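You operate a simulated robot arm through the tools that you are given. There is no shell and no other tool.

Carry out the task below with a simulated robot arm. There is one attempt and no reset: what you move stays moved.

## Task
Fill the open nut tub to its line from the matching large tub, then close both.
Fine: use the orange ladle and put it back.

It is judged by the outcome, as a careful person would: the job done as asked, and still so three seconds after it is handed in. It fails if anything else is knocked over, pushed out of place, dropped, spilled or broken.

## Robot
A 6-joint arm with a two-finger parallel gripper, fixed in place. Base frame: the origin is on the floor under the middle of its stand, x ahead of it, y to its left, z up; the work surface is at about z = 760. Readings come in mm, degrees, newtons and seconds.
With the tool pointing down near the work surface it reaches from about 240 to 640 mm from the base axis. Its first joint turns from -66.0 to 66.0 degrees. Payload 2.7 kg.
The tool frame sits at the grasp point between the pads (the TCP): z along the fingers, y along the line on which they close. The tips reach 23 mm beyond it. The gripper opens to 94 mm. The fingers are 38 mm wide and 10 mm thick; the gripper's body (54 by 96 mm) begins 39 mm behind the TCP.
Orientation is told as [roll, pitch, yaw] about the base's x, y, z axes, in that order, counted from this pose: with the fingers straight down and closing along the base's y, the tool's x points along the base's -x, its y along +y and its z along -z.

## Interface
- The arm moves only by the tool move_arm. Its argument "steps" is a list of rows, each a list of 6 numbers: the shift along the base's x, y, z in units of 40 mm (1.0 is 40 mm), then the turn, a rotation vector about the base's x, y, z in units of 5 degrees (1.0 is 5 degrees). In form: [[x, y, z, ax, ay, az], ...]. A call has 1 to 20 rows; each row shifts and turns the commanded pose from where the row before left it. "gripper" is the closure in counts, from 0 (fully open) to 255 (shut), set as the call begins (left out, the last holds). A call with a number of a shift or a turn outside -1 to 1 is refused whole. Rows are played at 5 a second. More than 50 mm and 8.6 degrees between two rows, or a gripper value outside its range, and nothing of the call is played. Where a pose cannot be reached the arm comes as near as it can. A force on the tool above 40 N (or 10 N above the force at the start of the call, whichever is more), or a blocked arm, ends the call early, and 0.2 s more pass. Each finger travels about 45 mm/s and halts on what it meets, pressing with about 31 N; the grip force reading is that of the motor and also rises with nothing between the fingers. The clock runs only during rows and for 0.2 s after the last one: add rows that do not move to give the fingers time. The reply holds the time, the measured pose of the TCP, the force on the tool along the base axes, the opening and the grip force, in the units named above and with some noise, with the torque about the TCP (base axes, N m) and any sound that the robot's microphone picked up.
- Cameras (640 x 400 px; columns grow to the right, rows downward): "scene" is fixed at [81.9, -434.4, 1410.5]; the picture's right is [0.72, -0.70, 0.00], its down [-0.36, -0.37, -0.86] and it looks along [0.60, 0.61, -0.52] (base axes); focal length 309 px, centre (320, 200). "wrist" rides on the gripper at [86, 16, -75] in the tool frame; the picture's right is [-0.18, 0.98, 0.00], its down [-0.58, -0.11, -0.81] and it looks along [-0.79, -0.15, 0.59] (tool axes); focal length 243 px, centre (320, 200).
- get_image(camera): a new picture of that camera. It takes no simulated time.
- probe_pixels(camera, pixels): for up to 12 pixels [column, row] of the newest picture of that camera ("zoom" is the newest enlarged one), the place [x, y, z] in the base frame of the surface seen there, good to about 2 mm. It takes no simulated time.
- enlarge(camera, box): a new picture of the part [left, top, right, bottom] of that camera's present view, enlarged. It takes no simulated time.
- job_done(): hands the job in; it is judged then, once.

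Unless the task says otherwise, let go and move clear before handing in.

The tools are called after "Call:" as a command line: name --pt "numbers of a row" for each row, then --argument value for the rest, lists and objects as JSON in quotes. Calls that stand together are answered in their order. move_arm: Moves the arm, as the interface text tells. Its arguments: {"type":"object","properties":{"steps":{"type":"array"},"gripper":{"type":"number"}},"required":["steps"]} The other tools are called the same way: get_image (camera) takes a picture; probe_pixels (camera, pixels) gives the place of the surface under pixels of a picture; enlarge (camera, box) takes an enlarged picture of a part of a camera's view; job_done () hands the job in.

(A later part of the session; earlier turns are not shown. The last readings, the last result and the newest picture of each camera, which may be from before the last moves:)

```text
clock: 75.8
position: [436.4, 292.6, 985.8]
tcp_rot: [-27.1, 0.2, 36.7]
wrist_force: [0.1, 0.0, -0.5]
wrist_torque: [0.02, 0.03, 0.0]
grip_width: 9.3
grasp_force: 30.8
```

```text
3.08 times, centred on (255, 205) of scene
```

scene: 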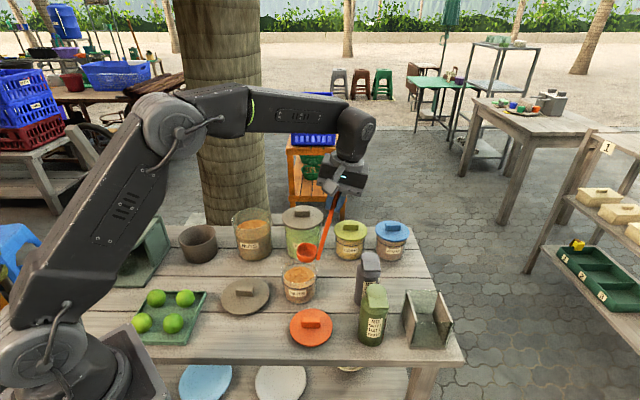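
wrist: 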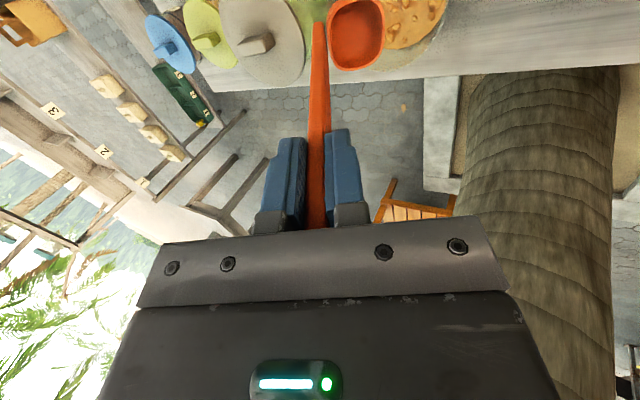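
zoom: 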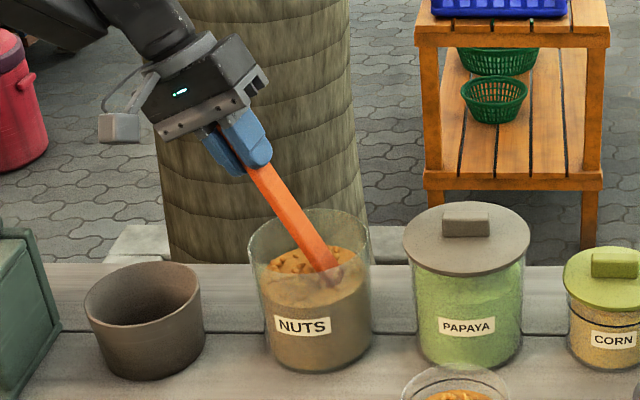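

The bowl is submerged again with no force. Levelling it under the surface and then lifting slowly.

Call:
move_arm --pt "0.158 -0.21 -0.01 0.64 0.48 0" --pt "0.158 -0.21 -0.01 0.64 0.48 0" --pt "0.158 -0.21 -0.01 0.64 0.48 0" --pt "0.158 -0.21 -0.01 0.64 0.48 0" --pt "0.158 -0.21 -0.01 0.64 0.48 0" --pt "0.158 -0.21 -0.01 0.64 0.48 0" --pt "0.158 -0.21 -0.01 0.64 0.48 0" --pt "0.158 -0.21 -0.01 0.64 0.48 0" --pt "0.158 -0.21 -0.01 0.64 0.48 0" --pt "0.158 -0.21 -0.01 0.64 0.48 0" --pt "0 0 0 0 0 0" --gripper 255

Call:
move_arm --pt "0 0 0.15 0 0 0" --pt "0 0 0.2 0 0 0" --pt "0 0 0.2 0 0 0" --pt "0 0 0.25 0 0 0" --pt "0 0 0.3 0 0 0" --pt "0 0 0.3 0 0 0" --pt "0 0 0.3 0 0 0" --pt "0 0 0.3 0 0 0" --pt "0 0 0.3 0 0 0" --pt "0 0 0.3 0 0 0" --pt "0 0 0 0 0 0" --gripper 255

Call:
enlarge --camera "scene" --box '[205, 140, 305, 270]'

Call:
enlarge --camera "wrist" --box '[280, 0, 460, 110]'

```text
clock: 78.2
position: [500.1, 211.1, 984.6]
tcp_rot: [12.9, 0.3, 36.9]
wrist_force: [0.1, 0.4, -1.2]
wrist_torque: [-0.01, -0.01, 0.03]
grip_width: 9.1
grasp_force: 30.6
```

```text
clock: 80.6
position: [497.8, 209.4, 1087.2]
tcp_rot: [12.8, 0.2, 36.9]
wrist_force: [0.1, -0.1, 0.1]
wrist_torque: [-0.04, -0.02, 0.02]
grip_width: 9.5
grasp_force: 31.0
```

```text
3.08 times, centred on (255, 205) of scene
```

zoom: 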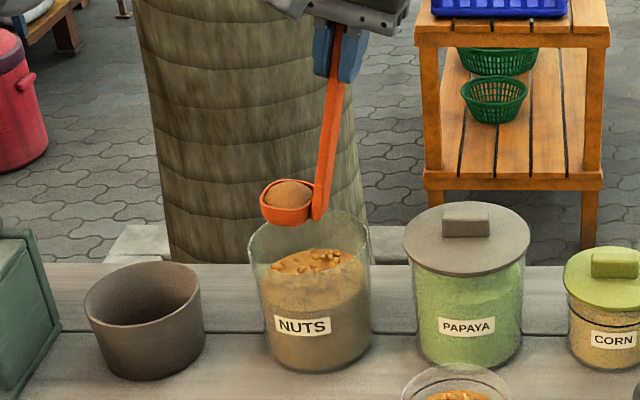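

```text
3.56 times, centred on (370, 55) of wrist
```

zoom: 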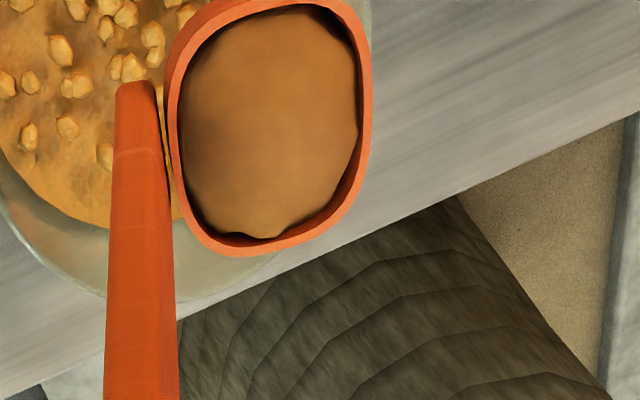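

The second scoop is full, like the first. Carrying it level to the small tub by the same path.

Call:
move_arm --pt "0 -0.1 0 0 0 0" --pt "0.01 -0.25 0 0 0 0" --pt "0.015 -0.4 0 0 0 0" --pt "0.015 -0.45 0 0 0 0" --pt "0.015 -0.45 0 0 0 0" --pt "0.015 -0.45 0 0 0 0" --pt "0.015 -0.45 0 0 0 0" --pt "0.015 -0.45 0 0 0 0" --pt "0.015 -0.45 0 0 0 0" --pt "0.015 -0.45 0 0 0 0" --pt "0.015 -0.45 -0.1 0 0 0" --pt "0.015 -0.45 -0.1 0 0 0" --pt "0.015 -0.45 -0.1 0 0 0" --pt "0.015 -0.45 -0.1 0 0 0" --pt "0.01 -0.4 -0.1 0 0 0" --pt "0.01 -0.2 -0.1 0 0 0" --pt "0 -0.07 0 0 0 0" --pt "0 0 0 0 0 0" --gripper 255

Call:
get_image --camera "wrist"

Call:
probe_pixels --camera "wrist" --pixels '[[381, 30], [383, 15], [357, 69], [355, 35], [382, 22], [318, 30], [314, 60], [322, 60]]'

Call:
enlarge --camera "scene" --box '[250, 180, 360, 320]'

```text
clock: 84.4
position: [509.0, -45.1, 1061.8]
tcp_rot: [12.8, 0.3, 36.8]
wrist_force: [-0.5, -0.4, -1.0]
wrist_torque: [-0.04, 0.0, 0.0]
grip_width: 9.4
grasp_force: 30.7
```

```text
taken
```

wrist: 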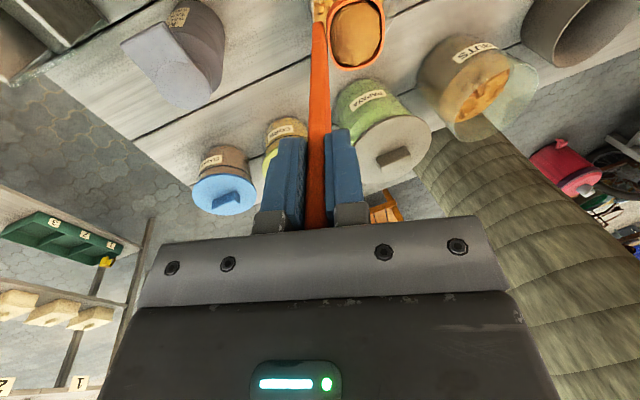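

```text
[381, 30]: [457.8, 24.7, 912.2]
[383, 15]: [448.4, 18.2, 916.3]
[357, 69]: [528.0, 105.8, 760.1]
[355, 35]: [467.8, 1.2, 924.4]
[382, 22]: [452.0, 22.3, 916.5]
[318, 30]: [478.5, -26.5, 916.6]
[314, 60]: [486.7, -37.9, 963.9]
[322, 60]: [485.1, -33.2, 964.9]
```

```text
2.86 times, centred on (305, 250) of scene
```

zoom: 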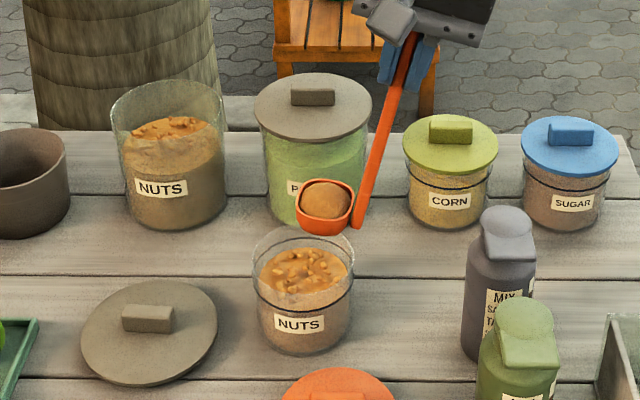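

The lip is again centred at about (455,24). Pouring with the same tipping path.

Call:
move_arm --pt "-0.195 0.26 0.03 -0.8 -0.6 0" --pt "-0.206 0.274 0 -0.8 -0.6 0" --pt "-0.212 0.282 -0.03 -0.8 -0.6 0" --pt "-0.216 0.288 -0.06 -0.8 -0.6 0" --pt "-0.22 0.294 -0.0925 -0.8 -0.6 0" --pt "-0.2235 0.298 -0.1225 -0.8 -0.6 0" --pt "-0.2235 0.298 -0.1575 -0.8 -0.6 0" --pt "-0.22 0.294 -0.19 -0.8 -0.6 0" --pt "-0.11 0.146 -0.035 -0.4 -0.3 0" --pt "-0.11 0.146 -0.038 -0.4 -0.3 0" --pt "-0.107 0.143 -0.05 -0.4 -0.3 0" --pt "-0.107 0.143 -0.055 -0.4 -0.3 0" --pt "-0.104 0.139 -0.067 -0.4 -0.3 0" --pt "-0.104 0.139 -0.07 -0.4 -0.3 0" --pt "-0.1 0.133 -0.08 -0.4 -0.3 0" --pt "-0.1 0.133 -0.085 -0.4 -0.3 0" --gripper 255

Call:
move_arm --pt "-0.095 0.127 -0.094 -0.4 -0.3 0" --pt "-0.095 0.127 -0.098 -0.4 -0.3 0" --pt "-0.09 0.12 -0.109 -0.4 -0.3 0" --pt "-0.09 0.12 -0.113 -0.4 -0.3 0" --pt "-0.083 0.111 -0.12 -0.4 -0.3 0" --pt "-0.083 0.111 -0.125 -0.4 -0.3 0" --pt "-0.077 0.103 -0.133 -0.4 -0.3 0" --pt "-0.077 0.103 -0.137 -0.4 -0.3 0" --pt "0 0 0 0 0 0" --gripper 255

Call:
enlarge --camera "scene" --box '[240, 180, 350, 320]'

Call:
enlarge --camera "wrist" --box '[290, 0, 500, 110]'

```text
clock: 87.8
position: [403.2, 90.0, 1019.7]
tcp_rot: [-47.2, 0.2, 36.7]
wrist_force: [0.1, 0.5, -0.6]
wrist_torque: [0.06, -0.01, 0.04]
grip_width: 9.6
grasp_force: 31.1
```

```text
clock: 89.8
position: [378.0, 130.0, 980.5]
tcp_rot: [-67.2, 0.1, 36.6]
wrist_force: [-0.3, -0.2, -0.9]
wrist_torque: [0.05, 0.05, 0.0]
grip_width: 9.4
grasp_force: 31.2
```

```text
2.86 times, centred on (295, 250) of scene
```

zoom: 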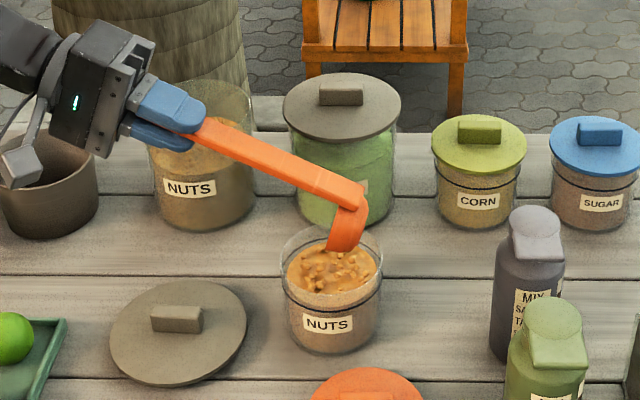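

```text
3.05 times, centred on (395, 55) of wrist
```

zoom: 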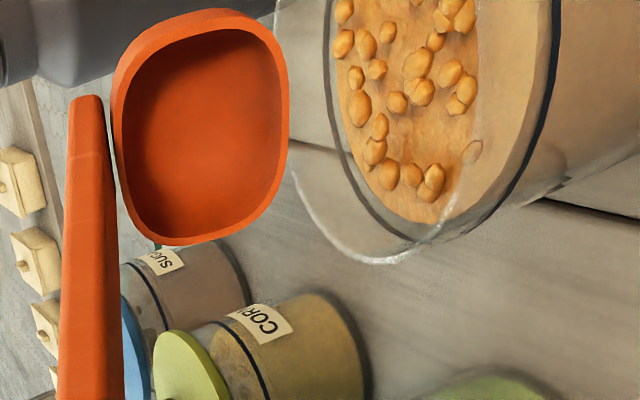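

The bowl emptied fully into the tub. Levelling the ladle back out and checking the fill against the line.

Call:
move_arm --pt "0.1545 -0.206 0.27 0.8 0.6 0" --pt "0.1665 -0.222 0.245 0.8 0.6 0" --pt "0.18 -0.24 0.2225 0.8 0.6 0" --pt "0.19 -0.254 0.1925 0.8 0.6 0" --pt "0.2 -0.266 0.165 0.8 0.6 0" --pt "0.2085 -0.278 0.1375 0.8 0.6 0" --pt "0.2145 -0.286 0.105 0.8 0.6 0" --pt "0.219 -0.292 0.0725 0.8 0.6 0" --pt "0.22 -0.294 0.19 0.8 0.6 0" --pt "0.2235 -0.298 0.1575 0.8 0.6 0" --pt "0.2235 -0.298 0.1225 0.8 0.6 0" --pt "0.22 -0.294 0.0925 0.8 0.6 0" --pt "0.216 -0.288 0.06 0.8 0.6 0" --pt "0.212 -0.282 0.03 0.8 0.6 0" --pt "0.206 -0.274 0 0.8 0.6 0" --pt "0.195 -0.26 -0.03 0.8 0.6 0" --pt "0 0 0 0 0 0" --gripper 255

Call:
enlarge --camera "scene" --box '[260, 245, 340, 310]'

Call:
probe_pixels --camera "zoom" --pixels '[[315, 190], [250, 190], [380, 190], [315, 160], [313, 225], [313, 271], [313, 112], [240, 170], [395, 170], [290, 222], [345, 222], [313, 140]]'

```text
clock: 93.4
position: [508.6, -43.4, 1061.0]
tcp_rot: [12.8, 0.2, 36.9]
wrist_force: [-0.1, 0.2, 0.1]
wrist_torque: [-0.01, -0.02, -0.02]
grip_width: 9.5
grasp_force: 30.5
```

```text
6.15 times, centred on (300, 278) of scene
```

zoom: 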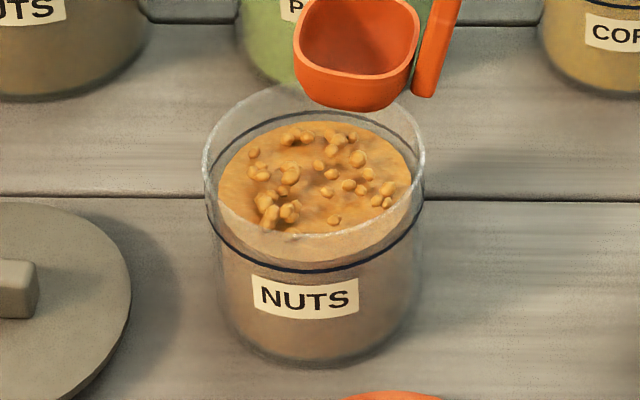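

```text
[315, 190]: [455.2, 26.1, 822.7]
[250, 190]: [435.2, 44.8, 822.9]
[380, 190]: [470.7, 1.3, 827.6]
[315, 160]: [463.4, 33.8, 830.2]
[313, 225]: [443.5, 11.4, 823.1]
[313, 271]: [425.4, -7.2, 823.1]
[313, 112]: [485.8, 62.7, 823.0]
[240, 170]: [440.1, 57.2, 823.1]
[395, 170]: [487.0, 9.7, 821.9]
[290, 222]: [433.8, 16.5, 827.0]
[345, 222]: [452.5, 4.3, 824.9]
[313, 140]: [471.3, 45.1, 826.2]
```

The surface now probes at z≈822.5–823 against the line at 823. Taking a closer look to confirm.

Call:
enlarge --camera "scene" --box '[282, 256, 318, 296]'

Call:
probe_pixels --camera "zoom" --pixels '[[320, 350], [200, 330], [440, 330], [150, 250], [480, 250], [320, 130], [250, 120], [400, 130], [160, 190], [470, 190], [320, 250], [250, 280]]'

```text
10.00 times, centred on (300, 276) of scene
```

zoom: 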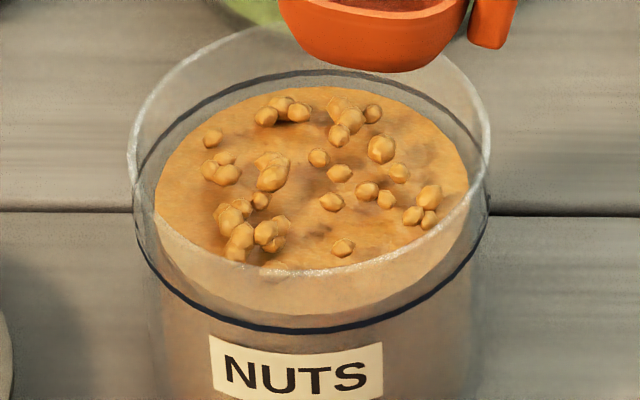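

```text
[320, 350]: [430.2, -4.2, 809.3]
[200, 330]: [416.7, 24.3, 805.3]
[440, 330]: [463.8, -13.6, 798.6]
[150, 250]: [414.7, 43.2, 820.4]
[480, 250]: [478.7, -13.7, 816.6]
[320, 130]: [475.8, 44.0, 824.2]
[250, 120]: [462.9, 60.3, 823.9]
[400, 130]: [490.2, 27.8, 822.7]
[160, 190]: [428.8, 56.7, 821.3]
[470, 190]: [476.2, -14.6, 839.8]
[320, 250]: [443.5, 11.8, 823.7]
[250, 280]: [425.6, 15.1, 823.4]
```

The surface matches the line evenly all round (back and front offsets equal), so the tub is filled. Now I'll return the ladle, retracing the earlier route above the bottles.

Call:
move_arm --pt "-0.1 -0.02 0.5 0 0 0" --pt "-0.161 -0.055 0.5 0 0 -0.6" --pt "-0.161 -0.055 0.5 0 0 -0.966" --pt "-0.161 -0.055 0.3 0 0 -0.966" --pt "-0.161 -0.055 0.2 0 0 -0.966" --pt "-0.161 -0.055 0.05 0 0 -0.966" --pt "-0.161 -0.055 0 0 0 -0.966" --pt "-0.161 -0.055 0 0 0 -0.966" --pt "-0.161 -0.055 0 0 0 -0.966" --pt "-0.161 -0.055 0 0 0 -0.966" --pt "-0.161 -0.055 0 0 0 -0.966" --pt "-0.161 -0.055 0 0 0 -0.966" --pt "-0.161 -0.055 0 0 0 -0.966" --pt "-0.161 -0.055 0 0 0 -0.966" --pt "-0.161 -0.055 0 0 0 -0.966" --pt "-0.161 -0.055 0 0 0 -0.966" --pt "-0.161 -0.055 0 0 0 -0.966" --pt "-0.06 -0.02 0 0 0 -0.966" --pt "0 0 0 0 0 -0.36" --pt "0 0 0 0 0 0" --gripper 255

Call:
get_image --camera "wrist"

Call:
get_image --camera "scene"

```text
clock: 97.6
position: [401.8, -82.2, 1144.5]
tcp_rot: [12.8, 0.3, -45.2]
wrist_force: [0.0, -0.2, 0.0]
wrist_torque: [-0.04, 0.0, -0.02]
grip_width: 9.5
grasp_force: 31.2
```

```text
taken
```

wrist: 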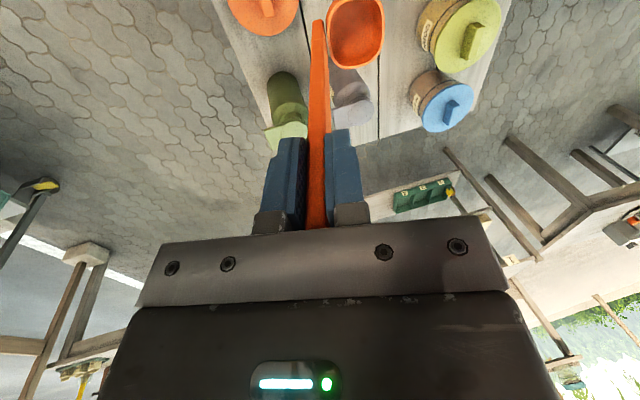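

```text
taken
```

scene: 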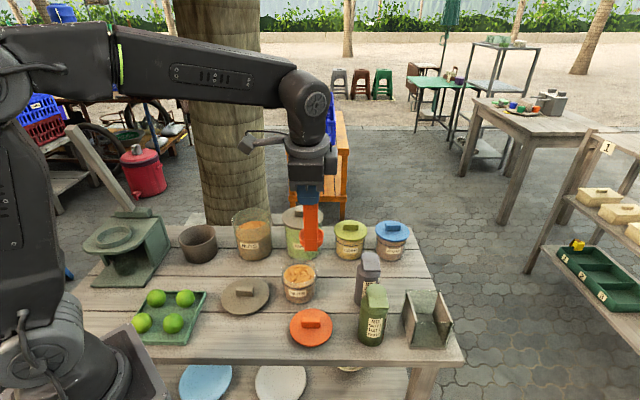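

The ladle is back at the yaw it came out with. Probing how far the bowl has shifted in the grip compared with the start.

Call:
probe_pixels --camera "wrist" --pixels '[[381, 30], [357, 2], [357, 66], [383, 15], [340, 62], [330, 46], [374, 62], [355, 35], [318, 24]]'

Call:
enlarge --camera "wrist" --box '[290, 0, 400, 90]'

Call:
enlarge --camera "scene" --box '[270, 170, 350, 270]'

```text
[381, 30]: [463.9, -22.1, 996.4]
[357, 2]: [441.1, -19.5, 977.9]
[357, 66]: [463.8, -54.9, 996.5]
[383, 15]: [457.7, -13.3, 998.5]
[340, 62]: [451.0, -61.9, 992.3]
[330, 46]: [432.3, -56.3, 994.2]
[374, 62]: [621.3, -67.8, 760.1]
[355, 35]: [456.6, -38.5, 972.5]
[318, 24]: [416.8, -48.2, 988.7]
```

```text
4.44 times, centred on (345, 45) of wrist
```

zoom: 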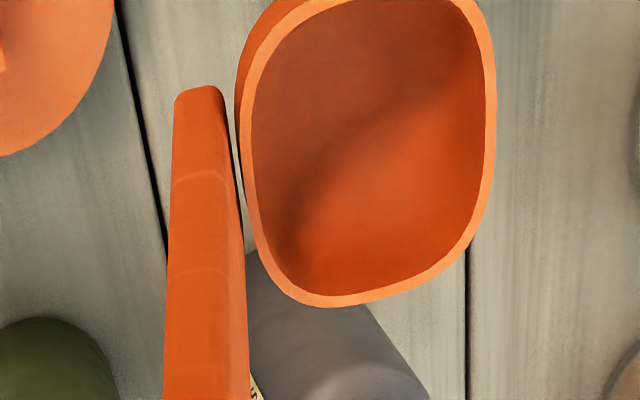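

```text
4.00 times, centred on (310, 220) of scene
```

zoom: 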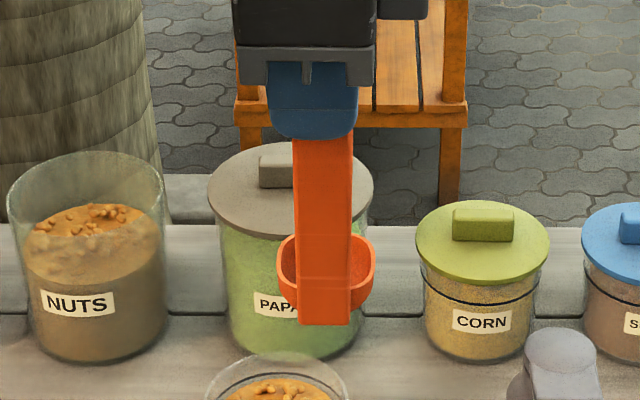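

The ladle has rotated only about 1.5° in the grip. I'll measure the empty holder's interior to check the clearance for reinsertion.

Call:
enlarge --camera "scene" --box '[390, 275, 470, 350]'

Call:
probe_pixels --camera "zoom" --pixels '[[203, 95], [248, 245], [370, 100], [435, 245], [255, 220], [360, 220], [280, 240], [340, 240], [300, 180], [220, 375], [400, 375], [310, 220]]'

```text
5.33 times, centred on (430, 312) of scene
```

zoom: 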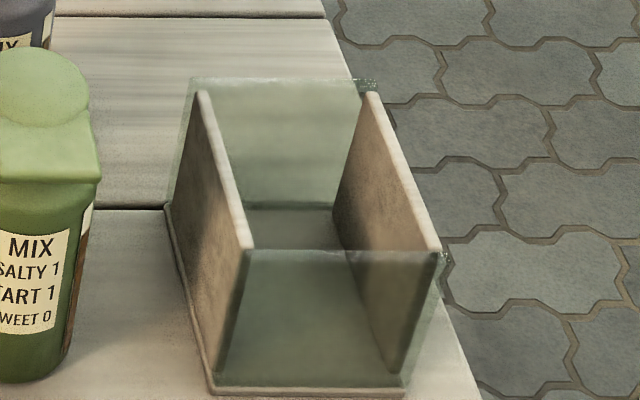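

```text
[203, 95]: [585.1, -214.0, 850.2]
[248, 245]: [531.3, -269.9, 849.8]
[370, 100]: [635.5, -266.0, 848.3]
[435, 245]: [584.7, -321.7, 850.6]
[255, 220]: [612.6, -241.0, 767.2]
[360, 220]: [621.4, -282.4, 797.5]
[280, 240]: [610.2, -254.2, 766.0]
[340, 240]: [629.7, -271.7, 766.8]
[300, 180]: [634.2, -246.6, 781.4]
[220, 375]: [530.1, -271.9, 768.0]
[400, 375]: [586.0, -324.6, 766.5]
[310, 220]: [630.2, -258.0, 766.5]
```

The holder's interior is about 67 mm wide, centred on the original ladle position, so there is roughly 5 mm each side. I'll undo the 1.3° grip rotation and travel to above the holder.

Call:
move_arm --pt "0.35 -0.808 -0.07 -0.18 -0.18 0" --pt "0.35 -0.808 -0.07 0 0 0" --pt "0.35 -0.808 -0.07 0 0 0" --pt "0.35 -0.808 -0.07 0 0 0" --pt "0.35 -0.808 -0.07 0 0 0" --pt "0.35 -0.808 -0.07 0 0 0" --pt "0.49 -0.25 -0.517 0 0 0" --pt "0.49 -0.25 -0.517 0 0 0" --pt "0.49 -0.25 -0.517 0 0 0" --pt "0 0 0 0 0 0" --pt "0 0 0 0 0 0" --gripper 255

Call:
get_image --camera "wrist"

Call:
enlarge --camera "scene" --box '[380, 210, 500, 350]'

```text
clock: 100.0
position: [542.9, -307.0, 1064.8]
tcp_rot: [12.7, -1.1, -45.1]
wrist_force: [0.2, -0.3, -0.5]
wrist_torque: [0.0, 0.03, -0.02]
grip_width: 9.3
grasp_force: 31.3
```

```text
taken
```

wrist: 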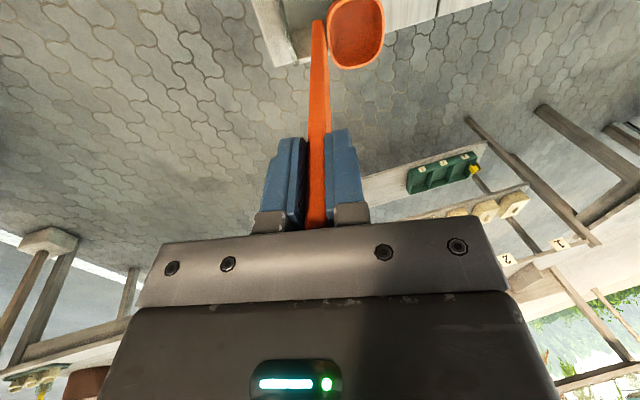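

```text
2.86 times, centred on (440, 280) of scene
```

zoom: 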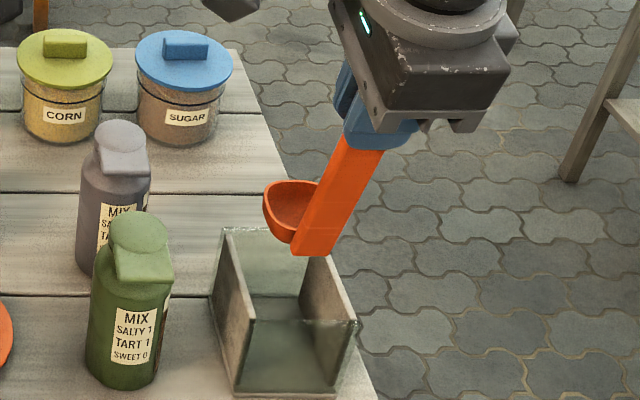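

Ladle above the holder. Probing the bowl rim and handle to compare with the holder's interior (s from 569 to 636, b from 188 to 259).

Call:
probe_pixels --camera "wrist" --pixels '[[381, 30], [383, 15], [357, 66], [345, 63], [368, 64], [330, 46], [318, 24], [322, 22], [312, 40]]'

Call:
probe_pixels --camera "zoom" --pixels '[[265, 192], [266, 215], [285, 238], [298, 250], [328, 250], [305, 230], [318, 200], [290, 183], [345, 140], [378, 150]]'

```text
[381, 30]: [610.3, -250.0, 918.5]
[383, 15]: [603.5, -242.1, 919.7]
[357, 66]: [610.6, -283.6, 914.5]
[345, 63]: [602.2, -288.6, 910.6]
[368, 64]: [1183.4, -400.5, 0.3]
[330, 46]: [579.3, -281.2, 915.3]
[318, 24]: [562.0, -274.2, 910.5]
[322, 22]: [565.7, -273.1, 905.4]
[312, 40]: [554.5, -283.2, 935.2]
```

```text
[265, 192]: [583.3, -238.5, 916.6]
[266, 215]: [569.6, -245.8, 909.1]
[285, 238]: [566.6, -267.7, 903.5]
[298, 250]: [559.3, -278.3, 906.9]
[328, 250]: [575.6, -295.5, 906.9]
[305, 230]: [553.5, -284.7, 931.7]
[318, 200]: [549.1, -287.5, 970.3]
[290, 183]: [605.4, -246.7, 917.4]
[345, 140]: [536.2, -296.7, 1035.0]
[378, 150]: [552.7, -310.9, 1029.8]
```

The bowl spans s 576–632 and its lip is at b≈255, matching the original seating. I'll lower straight down in stages, starting with 60 mm.

Call:
move_arm --pt "0.018 0.018 -0.3 0 0 0" --pt "0 0 -0.4 0 0 0" --pt "0 0 -0.4 0 0 0" --pt "0 0 -0.4 0 0 0" --pt "0 0 0 0 0 0" --gripper 255

Call:
enlarge --camera "scene" --box '[390, 260, 470, 350]'

Call:
enlarge --camera "wrist" --box '[270, 0, 450, 110]'

```text
clock: 101.2
position: [543.0, -305.7, 1005.6]
tcp_rot: [12.8, -1.0, -45.2]
wrist_force: [-0.6, -0.4, -1.1]
wrist_torque: [-0.02, 0.03, -0.01]
grip_width: 9.6
grasp_force: 31.1
```

```text
4.44 times, centred on (430, 305) of scene
```

zoom: 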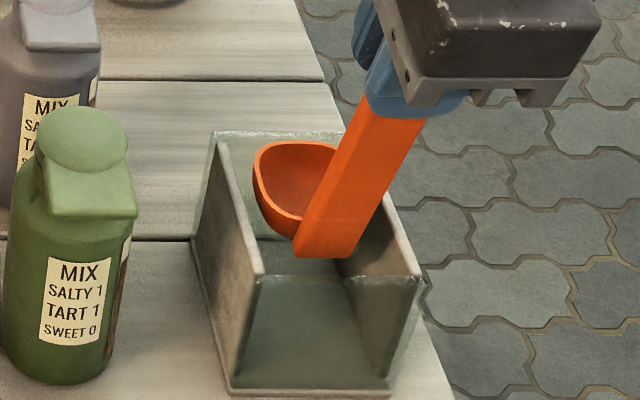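

```text
3.56 times, centred on (360, 55) of wrist
```

zoom: 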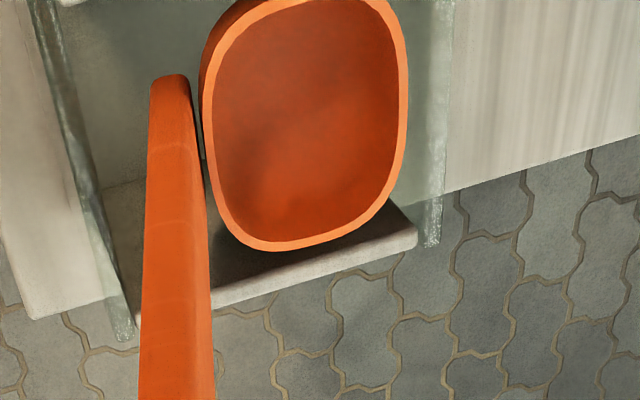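

The bowl is entering the box; in the wrist zoom its near edge (290,245) is close to the opaque wall's top. Probing that clearance.

Call:
probe_pixels --camera "zoom" --pixels '[[285, 244], [340, 225], [405, 100], [300, 270], [380, 240], [440, 150], [432, 60], [90, 200], [180, 110], [250, 235], [230, 262], [400, 215]]'

```text
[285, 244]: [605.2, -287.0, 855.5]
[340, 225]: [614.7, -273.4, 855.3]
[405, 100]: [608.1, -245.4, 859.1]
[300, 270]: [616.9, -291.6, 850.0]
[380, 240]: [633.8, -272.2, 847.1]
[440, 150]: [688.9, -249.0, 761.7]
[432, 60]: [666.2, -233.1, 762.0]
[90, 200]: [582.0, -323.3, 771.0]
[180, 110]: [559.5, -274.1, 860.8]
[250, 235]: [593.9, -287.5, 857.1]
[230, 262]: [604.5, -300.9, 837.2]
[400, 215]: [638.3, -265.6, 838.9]
```

About 8 mm of clearance to the wall, so it's well centred. Lowering further, slower toward the floor.

Call:
move_arm --pt "0 0 -0.3 0 0 0" --pt "0 0 -0.3 0 0 0" --pt "0 0 -0.3 0 0 0" --pt "0 0 -0.25 0 0 0" --pt "0 0 -0.1 0 0 0" --pt "0 0 0 0 0 0" --gripper 255

Call:
enlarge --camera "scene" --box '[390, 260, 470, 350]'

```text
clock: 102.6
position: [542.4, -303.9, 956.5]
tcp_rot: [12.8, -1.0, -45.2]
wrist_force: [-0.3, 0.1, 0.0]
wrist_torque: [-0.06, 0.01, -0.02]
grip_width: 9.7
grasp_force: 31.3
```

```text
4.44 times, centred on (430, 305) of scene
```

zoom: 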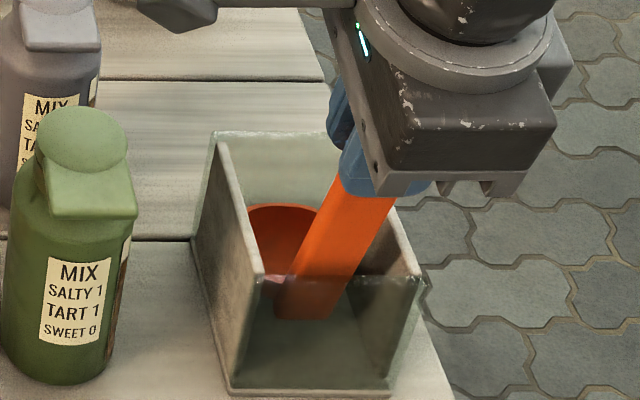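

No contact yet at 956. Lowering the last ~14 mm in small steps.

Call:
move_arm --pt "0 0 -0.1 0 0 0" --pt "0 0 -0.1 0 0 0" --pt "0 0 -0.07 0 0 0" --pt "0 0 0 0 0 0" --gripper 255

Call:
enlarge --camera "scene" --box '[390, 260, 470, 350]'

Call:
get_image --camera "wrist"

Call:
probe_pixels --camera "wrist" --pixels '[[381, 30], [383, 15], [357, 66], [345, 63]]'

```text
clock: 103.6
position: [541.6, -303.8, 946.1]
tcp_rot: [12.8, -0.9, -45.1]
wrist_force: [0.9, 1.2, -0.8]
wrist_torque: [0.0, 0.02, -0.01]
grip_width: 9.4
grasp_force: 31.0
```

```text
4.44 times, centred on (430, 305) of scene
```

zoom: 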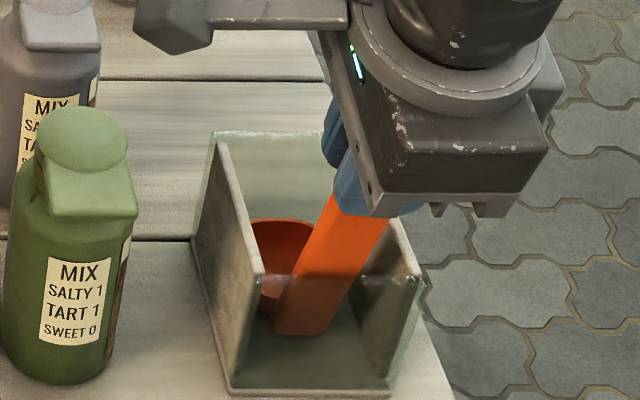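

```text
taken
```

wrist: 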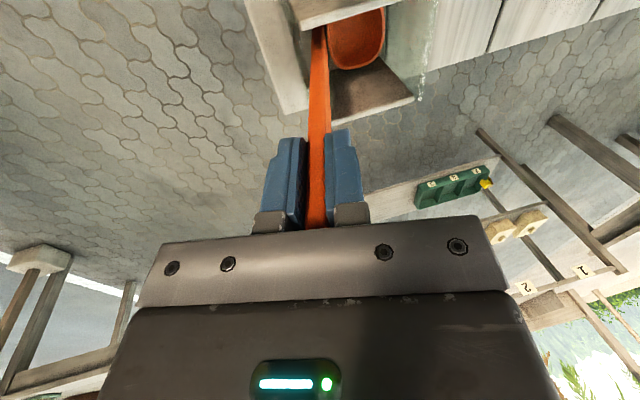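

```text
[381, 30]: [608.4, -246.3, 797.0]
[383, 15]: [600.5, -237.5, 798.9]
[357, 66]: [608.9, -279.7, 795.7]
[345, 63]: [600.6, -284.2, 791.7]
```

The rim is at z≈796–797, essentially its original height. I'll shift 2 mm back toward the box's middle and ease down the last bit to feel the floor.

Call:
move_arm --pt "0.04 -0.04 0 0 0 0" --pt "0 0 -0.04 0 0 0" --pt "0 0 0 0 0 0" --gripper 255

```text
clock: 104.4
position: [543.5, -307.0, 943.4]
tcp_rot: [12.7, -0.9, -45.3]
wrist_force: [0.0, 0.2, 0.7]
wrist_torque: [-0.01, 0.06, 0.0]
grip_width: 9.6
grasp_force: 31.0
```

No contact yet, and the original height was 941.5. Easing down in 1–2 mm steps.

Call:
move_arm --pt "0 0 -0.03 0 0 0" --pt "0 0 -0.03 0 0 0" --pt "0 0 0 0 0 0" --gripper 255

```text
clock: 105.2
position: [544.7, -307.5, 942.9]
tcp_rot: [12.8, -1.1, -45.2]
wrist_force: [-5.1, 0.9, 10.9]
wrist_torque: [0.73, 0.31, 0.19]
grip_width: 9.4
grasp_force: 30.7
```

Floor contact (10.9 N) at z≈943, so the ladle is seated. Easing 1 mm and opening the gripper.

Call:
move_arm --pt "0 0 0.025 0 0 0" --pt "0 0 0 0 0 0" --gripper 255

Call:
move_arm --pt "0 0 0 0 0 0" --pt "0 0 0 0 0 0" --pt "0 0 0 0 0 0" --pt "0 0 0 0 0 0" --pt "0 0 0 0 0 0" --pt "0 0 0 0 0 0" --gripper 0

Call:
get_image --camera "wrist"

Call:
enlarge --camera "scene" --box '[390, 260, 470, 350]'

```text
clock: 105.8
position: [545.0, -307.3, 942.6]
tcp_rot: [12.8, -1.1, -45.2]
wrist_force: [-0.3, -1.5, 5.5]
wrist_torque: [0.05, -0.36, -0.06]
grip_width: 9.5
grasp_force: 31.2
```

```text
clock: 107.2
position: [544.5, -307.0, 941.5]
tcp_rot: [12.8, -1.0, -45.2]
wrist_force: [0.8, 1.0, 0.2]
wrist_torque: [-0.04, 0.01, 0.0]
grip_width: 94.1
grasp_force: 0.2
```

```text
taken
```

wrist: 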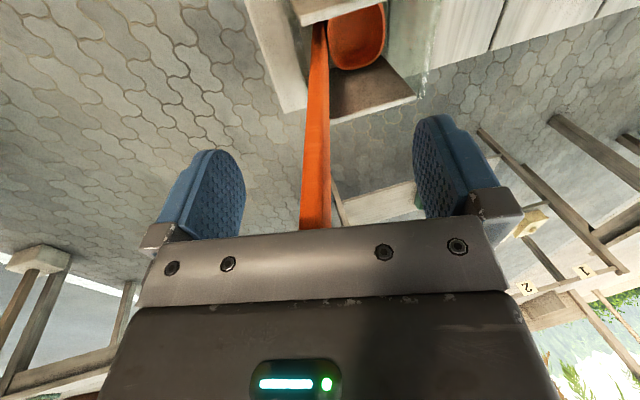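

```text
4.44 times, centred on (430, 305) of scene
```

zoom: 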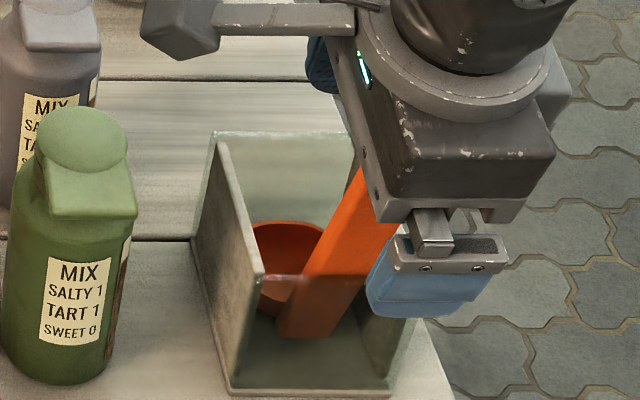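

The ladle stands free in its holder and the holder hasn't moved. Withdrawing along the handle's axis.

Call:
move_arm --pt "-0.03 -0.03 0.2 0 0 0" --pt "-0.09 -0.09 0.6 0 0 0" --pt "-0.125 -0.125 0.8 0 0 0" --pt "-0.125 -0.125 0.8 0 0 0" --pt "-0.3 0.2 0.5 0 0 0" --pt "0 0 0 0 0 0" --gripper 0

Call:
get_image --camera "scene"

Call:
enlarge --camera "scene" --box '[390, 275, 470, 350]'

```text
clock: 108.6
position: [516.8, -313.3, 1058.3]
tcp_rot: [12.9, -1.0, -45.2]
wrist_force: [0.2, -0.3, 0.1]
wrist_torque: [0.0, 0.03, 0.01]
grip_width: 94.1
grasp_force: 0.1
```

```text
taken
```

scene: 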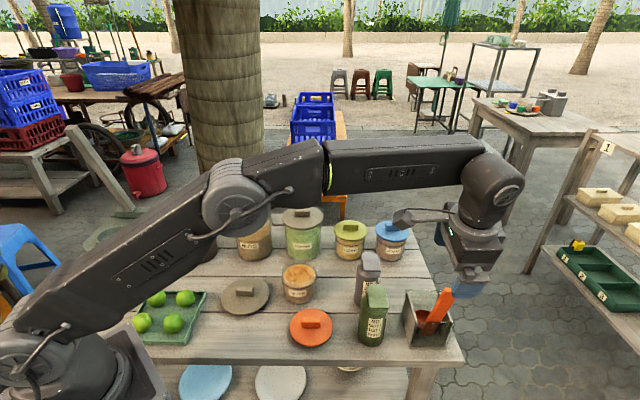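

```text
5.33 times, centred on (430, 312) of scene
```

zoom: 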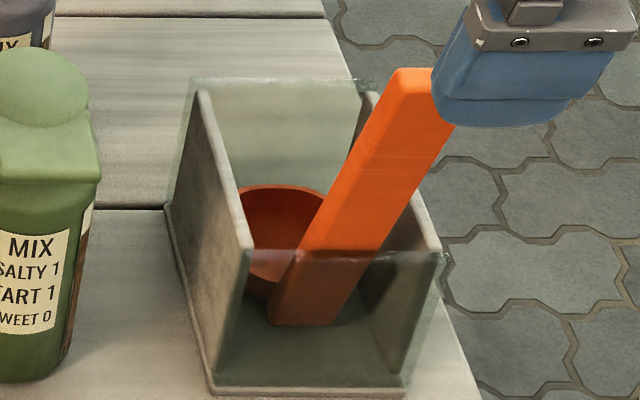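

The ladle is back in place, as in the first picture. Next is the orange lid; I'll straighten the tool and move above it.

Call:
move_arm --pt "-0.381 0.5 0.2 -0.42 0.49 0" --pt "-0.381 0.71 0 -0.42 0.49 0" --pt "-0.381 0.71 -0.3 -0.42 0.49 0" --pt "-0.381 0.71 -0.4 -0.42 0.49 0" --pt "-0.381 0.71 -0.5 0 0 0" --pt "-0.381 0.71 -0.5 0 0 0" --pt "-0.381 0.71 -0.5 0 0 0" --pt "-0.381 0.71 -0.5 0 0 0" --pt "0 0.2 0 0 0 0" --pt "0 0 0 0 0 0" --gripper 0

Call:
get_image --camera "wrist"

Call:
get_image --camera "scene"

```text
clock: 110.8
position: [395.9, -85.3, 956.4]
tcp_rot: [-0.1, 0.0, -45.1]
wrist_force: [-0.6, 0.5, -0.4]
wrist_torque: [-0.02, 0.03, -0.02]
grip_width: 94.0
grasp_force: 0.0
```

```text
taken
```

wrist: 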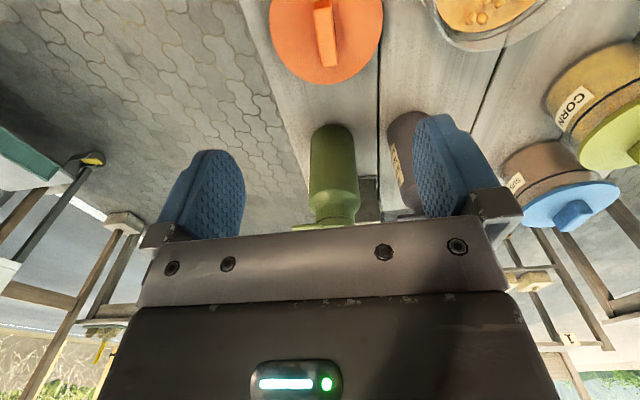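

```text
taken
```

scene: 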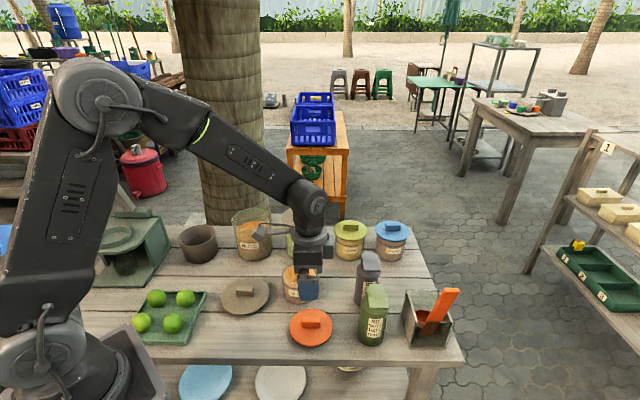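

The orange lid's handle is at wrist (325,35). Probing it.

Call:
enlarge --camera "wrist" --box '[260, 0, 400, 90]'

Call:
probe_pixels --camera "wrist" --pixels '[[324, 20], [316, 10], [333, 10], [320, 62], [336, 62], [326, 45], [328, 58], [275, 30], [375, 30], [326, 80], [315, 4], [330, 4]]'

Call:
probe_pixels --camera "scene" --pixels '[[302, 320], [320, 320], [311, 319], [311, 324], [302, 325], [320, 325], [291, 328], [332, 328], [311, 346], [311, 309]]'

```text
4.44 times, centred on (330, 45) of wrist
```

zoom: 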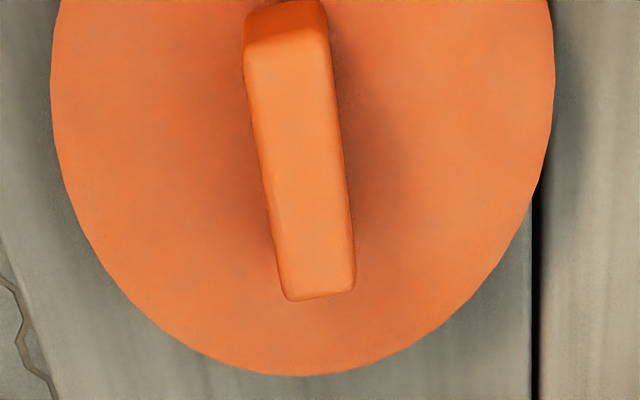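

```text
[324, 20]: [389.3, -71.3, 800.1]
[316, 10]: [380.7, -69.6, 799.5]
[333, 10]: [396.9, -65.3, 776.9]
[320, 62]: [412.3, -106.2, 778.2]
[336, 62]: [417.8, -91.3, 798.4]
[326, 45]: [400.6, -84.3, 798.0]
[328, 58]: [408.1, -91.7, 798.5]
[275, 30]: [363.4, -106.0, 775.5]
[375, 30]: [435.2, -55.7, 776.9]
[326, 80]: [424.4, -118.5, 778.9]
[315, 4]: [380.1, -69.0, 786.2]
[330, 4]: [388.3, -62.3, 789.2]
```

```text
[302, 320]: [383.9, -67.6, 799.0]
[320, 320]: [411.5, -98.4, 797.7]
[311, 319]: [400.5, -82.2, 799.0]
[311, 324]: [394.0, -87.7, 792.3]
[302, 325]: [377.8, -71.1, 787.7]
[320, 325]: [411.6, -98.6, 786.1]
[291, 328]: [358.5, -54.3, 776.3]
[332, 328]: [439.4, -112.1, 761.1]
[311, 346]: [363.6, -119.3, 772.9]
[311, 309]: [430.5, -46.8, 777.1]
```

The orange lid's centre is near (397.5,-82.5), its handle axis at about −48° with its top at 799 and the plate at 777. Descending over it.

Call:
move_arm --pt "0.04 0.07 -0.8 0 0 -0.6" --pt "0 0 -0.9 0 0 0" --pt "0 0 -0.9 0 0 0" --pt "0 0 -0.7 0 0 0" --pt "0 0 0 0 0 0" --pt "0 0 0 0 0 0" --gripper 0

Call:
get_image --camera "wrist"

```text
clock: 112.2
position: [398.6, -82.9, 822.5]
tcp_rot: [-0.1, 0.0, -48.1]
wrist_force: [0.1, 0.1, -0.1]
wrist_torque: [0.03, -0.01, 0.01]
grip_width: 94.0
grasp_force: 0.0
```

```text
taken
```

wrist: 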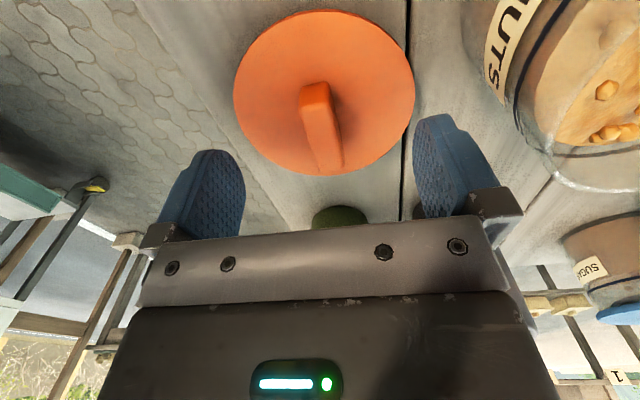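

The lid handle is centred between the fingers with nothing touching. Lowering the last 18 mm and gripping.

Call:
move_arm --pt "0 0 -0.25 0 0 0" --pt "0 0 -0.2 0 0 0" --pt "0 0 0 0 0 0" --gripper 0

Call:
move_arm --pt "0 0 0 0 0 0" --pt "0 0 0 0 0 0" --pt "0 0 0 0 0 0" --pt "0 0 0 0 0 0" --pt "0 0 0 0 0 0" --pt "0 0 0 0 0 0" --gripper 255

Call:
get_image --camera "wrist"

```text
clock: 113.0
position: [396.7, -83.9, 806.0]
tcp_rot: [-0.1, 0.1, -48.1]
wrist_force: [0.2, 0.2, 1.0]
wrist_torque: [0.05, -0.02, -0.05]
grip_width: 94.0
grasp_force: 0.0
```

```text
clock: 114.4
position: [398.1, -85.4, 806.6]
tcp_rot: [-0.1, 0.1, -48.2]
wrist_force: [-0.6, 0.1, 0.2]
wrist_torque: [0.04, -0.01, 0.0]
grip_width: 14.7
grasp_force: 31.2
```

```text
taken
```

wrist: 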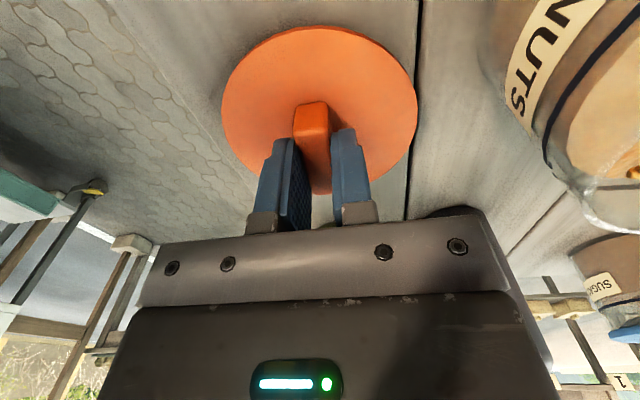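

Gripped at 14.7 mm. Lifting the lid straight up, and probing the closed corn tub for reference on how a seated lid looks.

Call:
move_arm --pt "0 0 0.2 0 0 0" --pt "0 0 0.5 0 0 0" --pt "0 0 0.8 0 0 0" --pt "0 0 0.9 0 0 0" --pt "0 0 0.9 0 0 0" --pt "0 0 0.6 0 0 0" --pt "0 0 0 0 0 0" --gripper 255

Call:
get_image --camera "scene"

Call:
probe_pixels --camera "scene" --pixels '[[350, 222], [350, 225], [340, 232], [360, 233], [350, 237], [350, 241], [391, 224], [391, 234], [391, 238], [350, 229], [299, 265], [299, 300]]'

Call:
get_image --camera "wrist"

```text
clock: 116.0
position: [395.4, -84.5, 961.8]
tcp_rot: [-0.1, 0.0, -48.1]
wrist_force: [-0.1, 0.8, 0.3]
wrist_torque: [-0.01, -0.04, 0.03]
grip_width: 14.9
grasp_force: 30.9
```

```text
taken
```

scene: 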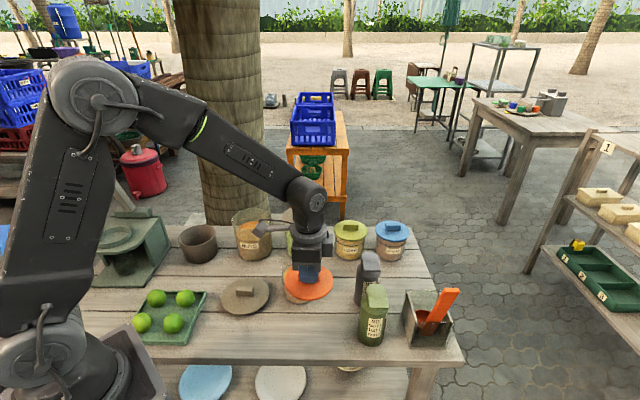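

```text
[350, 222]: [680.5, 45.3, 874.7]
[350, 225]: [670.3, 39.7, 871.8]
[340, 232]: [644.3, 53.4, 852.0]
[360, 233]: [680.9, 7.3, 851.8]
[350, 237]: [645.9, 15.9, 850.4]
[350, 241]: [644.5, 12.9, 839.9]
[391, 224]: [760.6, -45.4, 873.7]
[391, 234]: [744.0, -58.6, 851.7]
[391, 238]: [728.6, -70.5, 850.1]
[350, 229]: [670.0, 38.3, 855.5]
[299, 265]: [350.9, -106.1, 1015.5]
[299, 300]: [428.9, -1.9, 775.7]
```

```text
taken
```

wrist: 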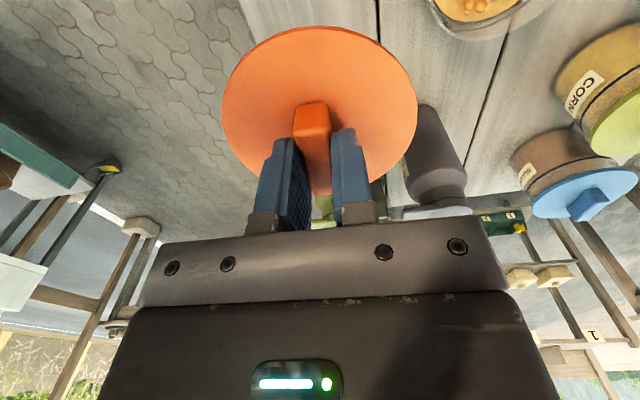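

A closed small tub has its lid plate at z≈851.5, so the orange lid should seat with the TCP near 880. Probing the held lid's rim to find its exact centre.

Call:
probe_pixels --camera "wrist" --pixels '[[226, 110], [413, 110], [315, 30], [250, 55], [380, 50], [400, 75], [232, 80], [240, 145], [395, 145], [285, 36], [350, 34], [225, 95]]'

Call:
enlarge --camera "wrist" --box '[210, 10, 430, 210]'

```text
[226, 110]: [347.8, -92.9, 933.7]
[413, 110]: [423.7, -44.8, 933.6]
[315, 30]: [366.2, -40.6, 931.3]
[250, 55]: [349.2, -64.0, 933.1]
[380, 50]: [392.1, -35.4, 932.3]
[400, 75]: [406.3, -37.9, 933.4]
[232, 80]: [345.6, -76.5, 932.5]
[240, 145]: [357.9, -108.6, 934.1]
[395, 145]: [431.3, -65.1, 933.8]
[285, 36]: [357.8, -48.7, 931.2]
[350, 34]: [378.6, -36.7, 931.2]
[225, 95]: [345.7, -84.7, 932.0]
```

```text
2.00 times, centred on (320, 110) of wrist
```

zoom: 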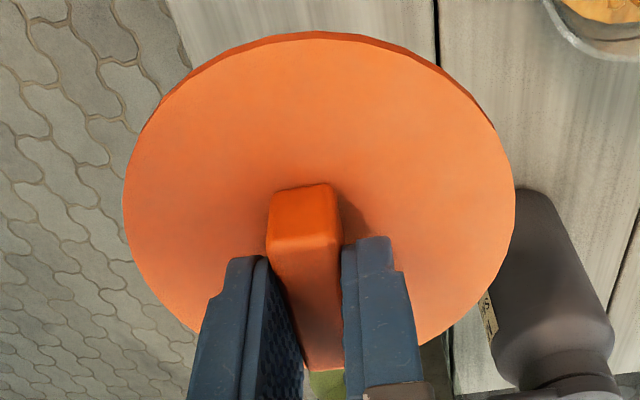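

The held lid's centre is at about (393.7,-82.6); the tub's centre is (455.8,27). Shifting by the difference at the present height.

Call:
move_arm --pt "0.31 0.548 0 0 0 0" --pt "0.31 0.548 0 0 0 0" --pt "0.31 0.548 0 0 0 0" --pt "0.31 0.548 0 0 0 0" --pt "0.312 0.548 0 0 0 0" --pt "0 0 0 0 0 0" --pt "0 0 0 0 0 0" --gripper 255

Call:
get_image --camera "wrist"

Call:
get_image --camera "scene"

Call:
probe_pixels --camera "wrist" --pixels '[[226, 110], [413, 110], [315, 30], [250, 55], [380, 50], [400, 75], [232, 80], [285, 36], [350, 34], [225, 95]]'

```text
clock: 117.6
position: [461.2, 25.8, 964.2]
tcp_rot: [-0.1, 0.0, -48.1]
wrist_force: [-0.3, -0.4, -0.4]
wrist_torque: [-0.05, 0.03, 0.0]
grip_width: 14.8
grasp_force: 30.8
```

```text
taken
```

wrist: 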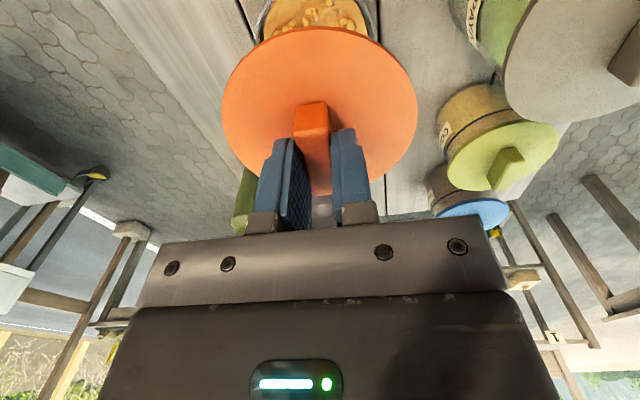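

```text
taken
```

scene: 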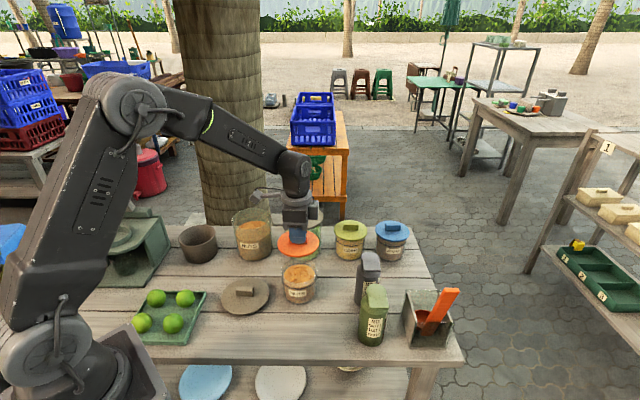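

```text
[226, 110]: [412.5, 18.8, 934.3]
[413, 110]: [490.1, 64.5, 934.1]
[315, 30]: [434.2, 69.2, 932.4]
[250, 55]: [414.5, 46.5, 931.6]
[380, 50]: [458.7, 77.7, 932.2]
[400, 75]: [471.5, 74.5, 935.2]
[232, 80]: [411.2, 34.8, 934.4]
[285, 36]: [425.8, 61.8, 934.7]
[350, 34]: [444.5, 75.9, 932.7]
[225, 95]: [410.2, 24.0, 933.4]
```

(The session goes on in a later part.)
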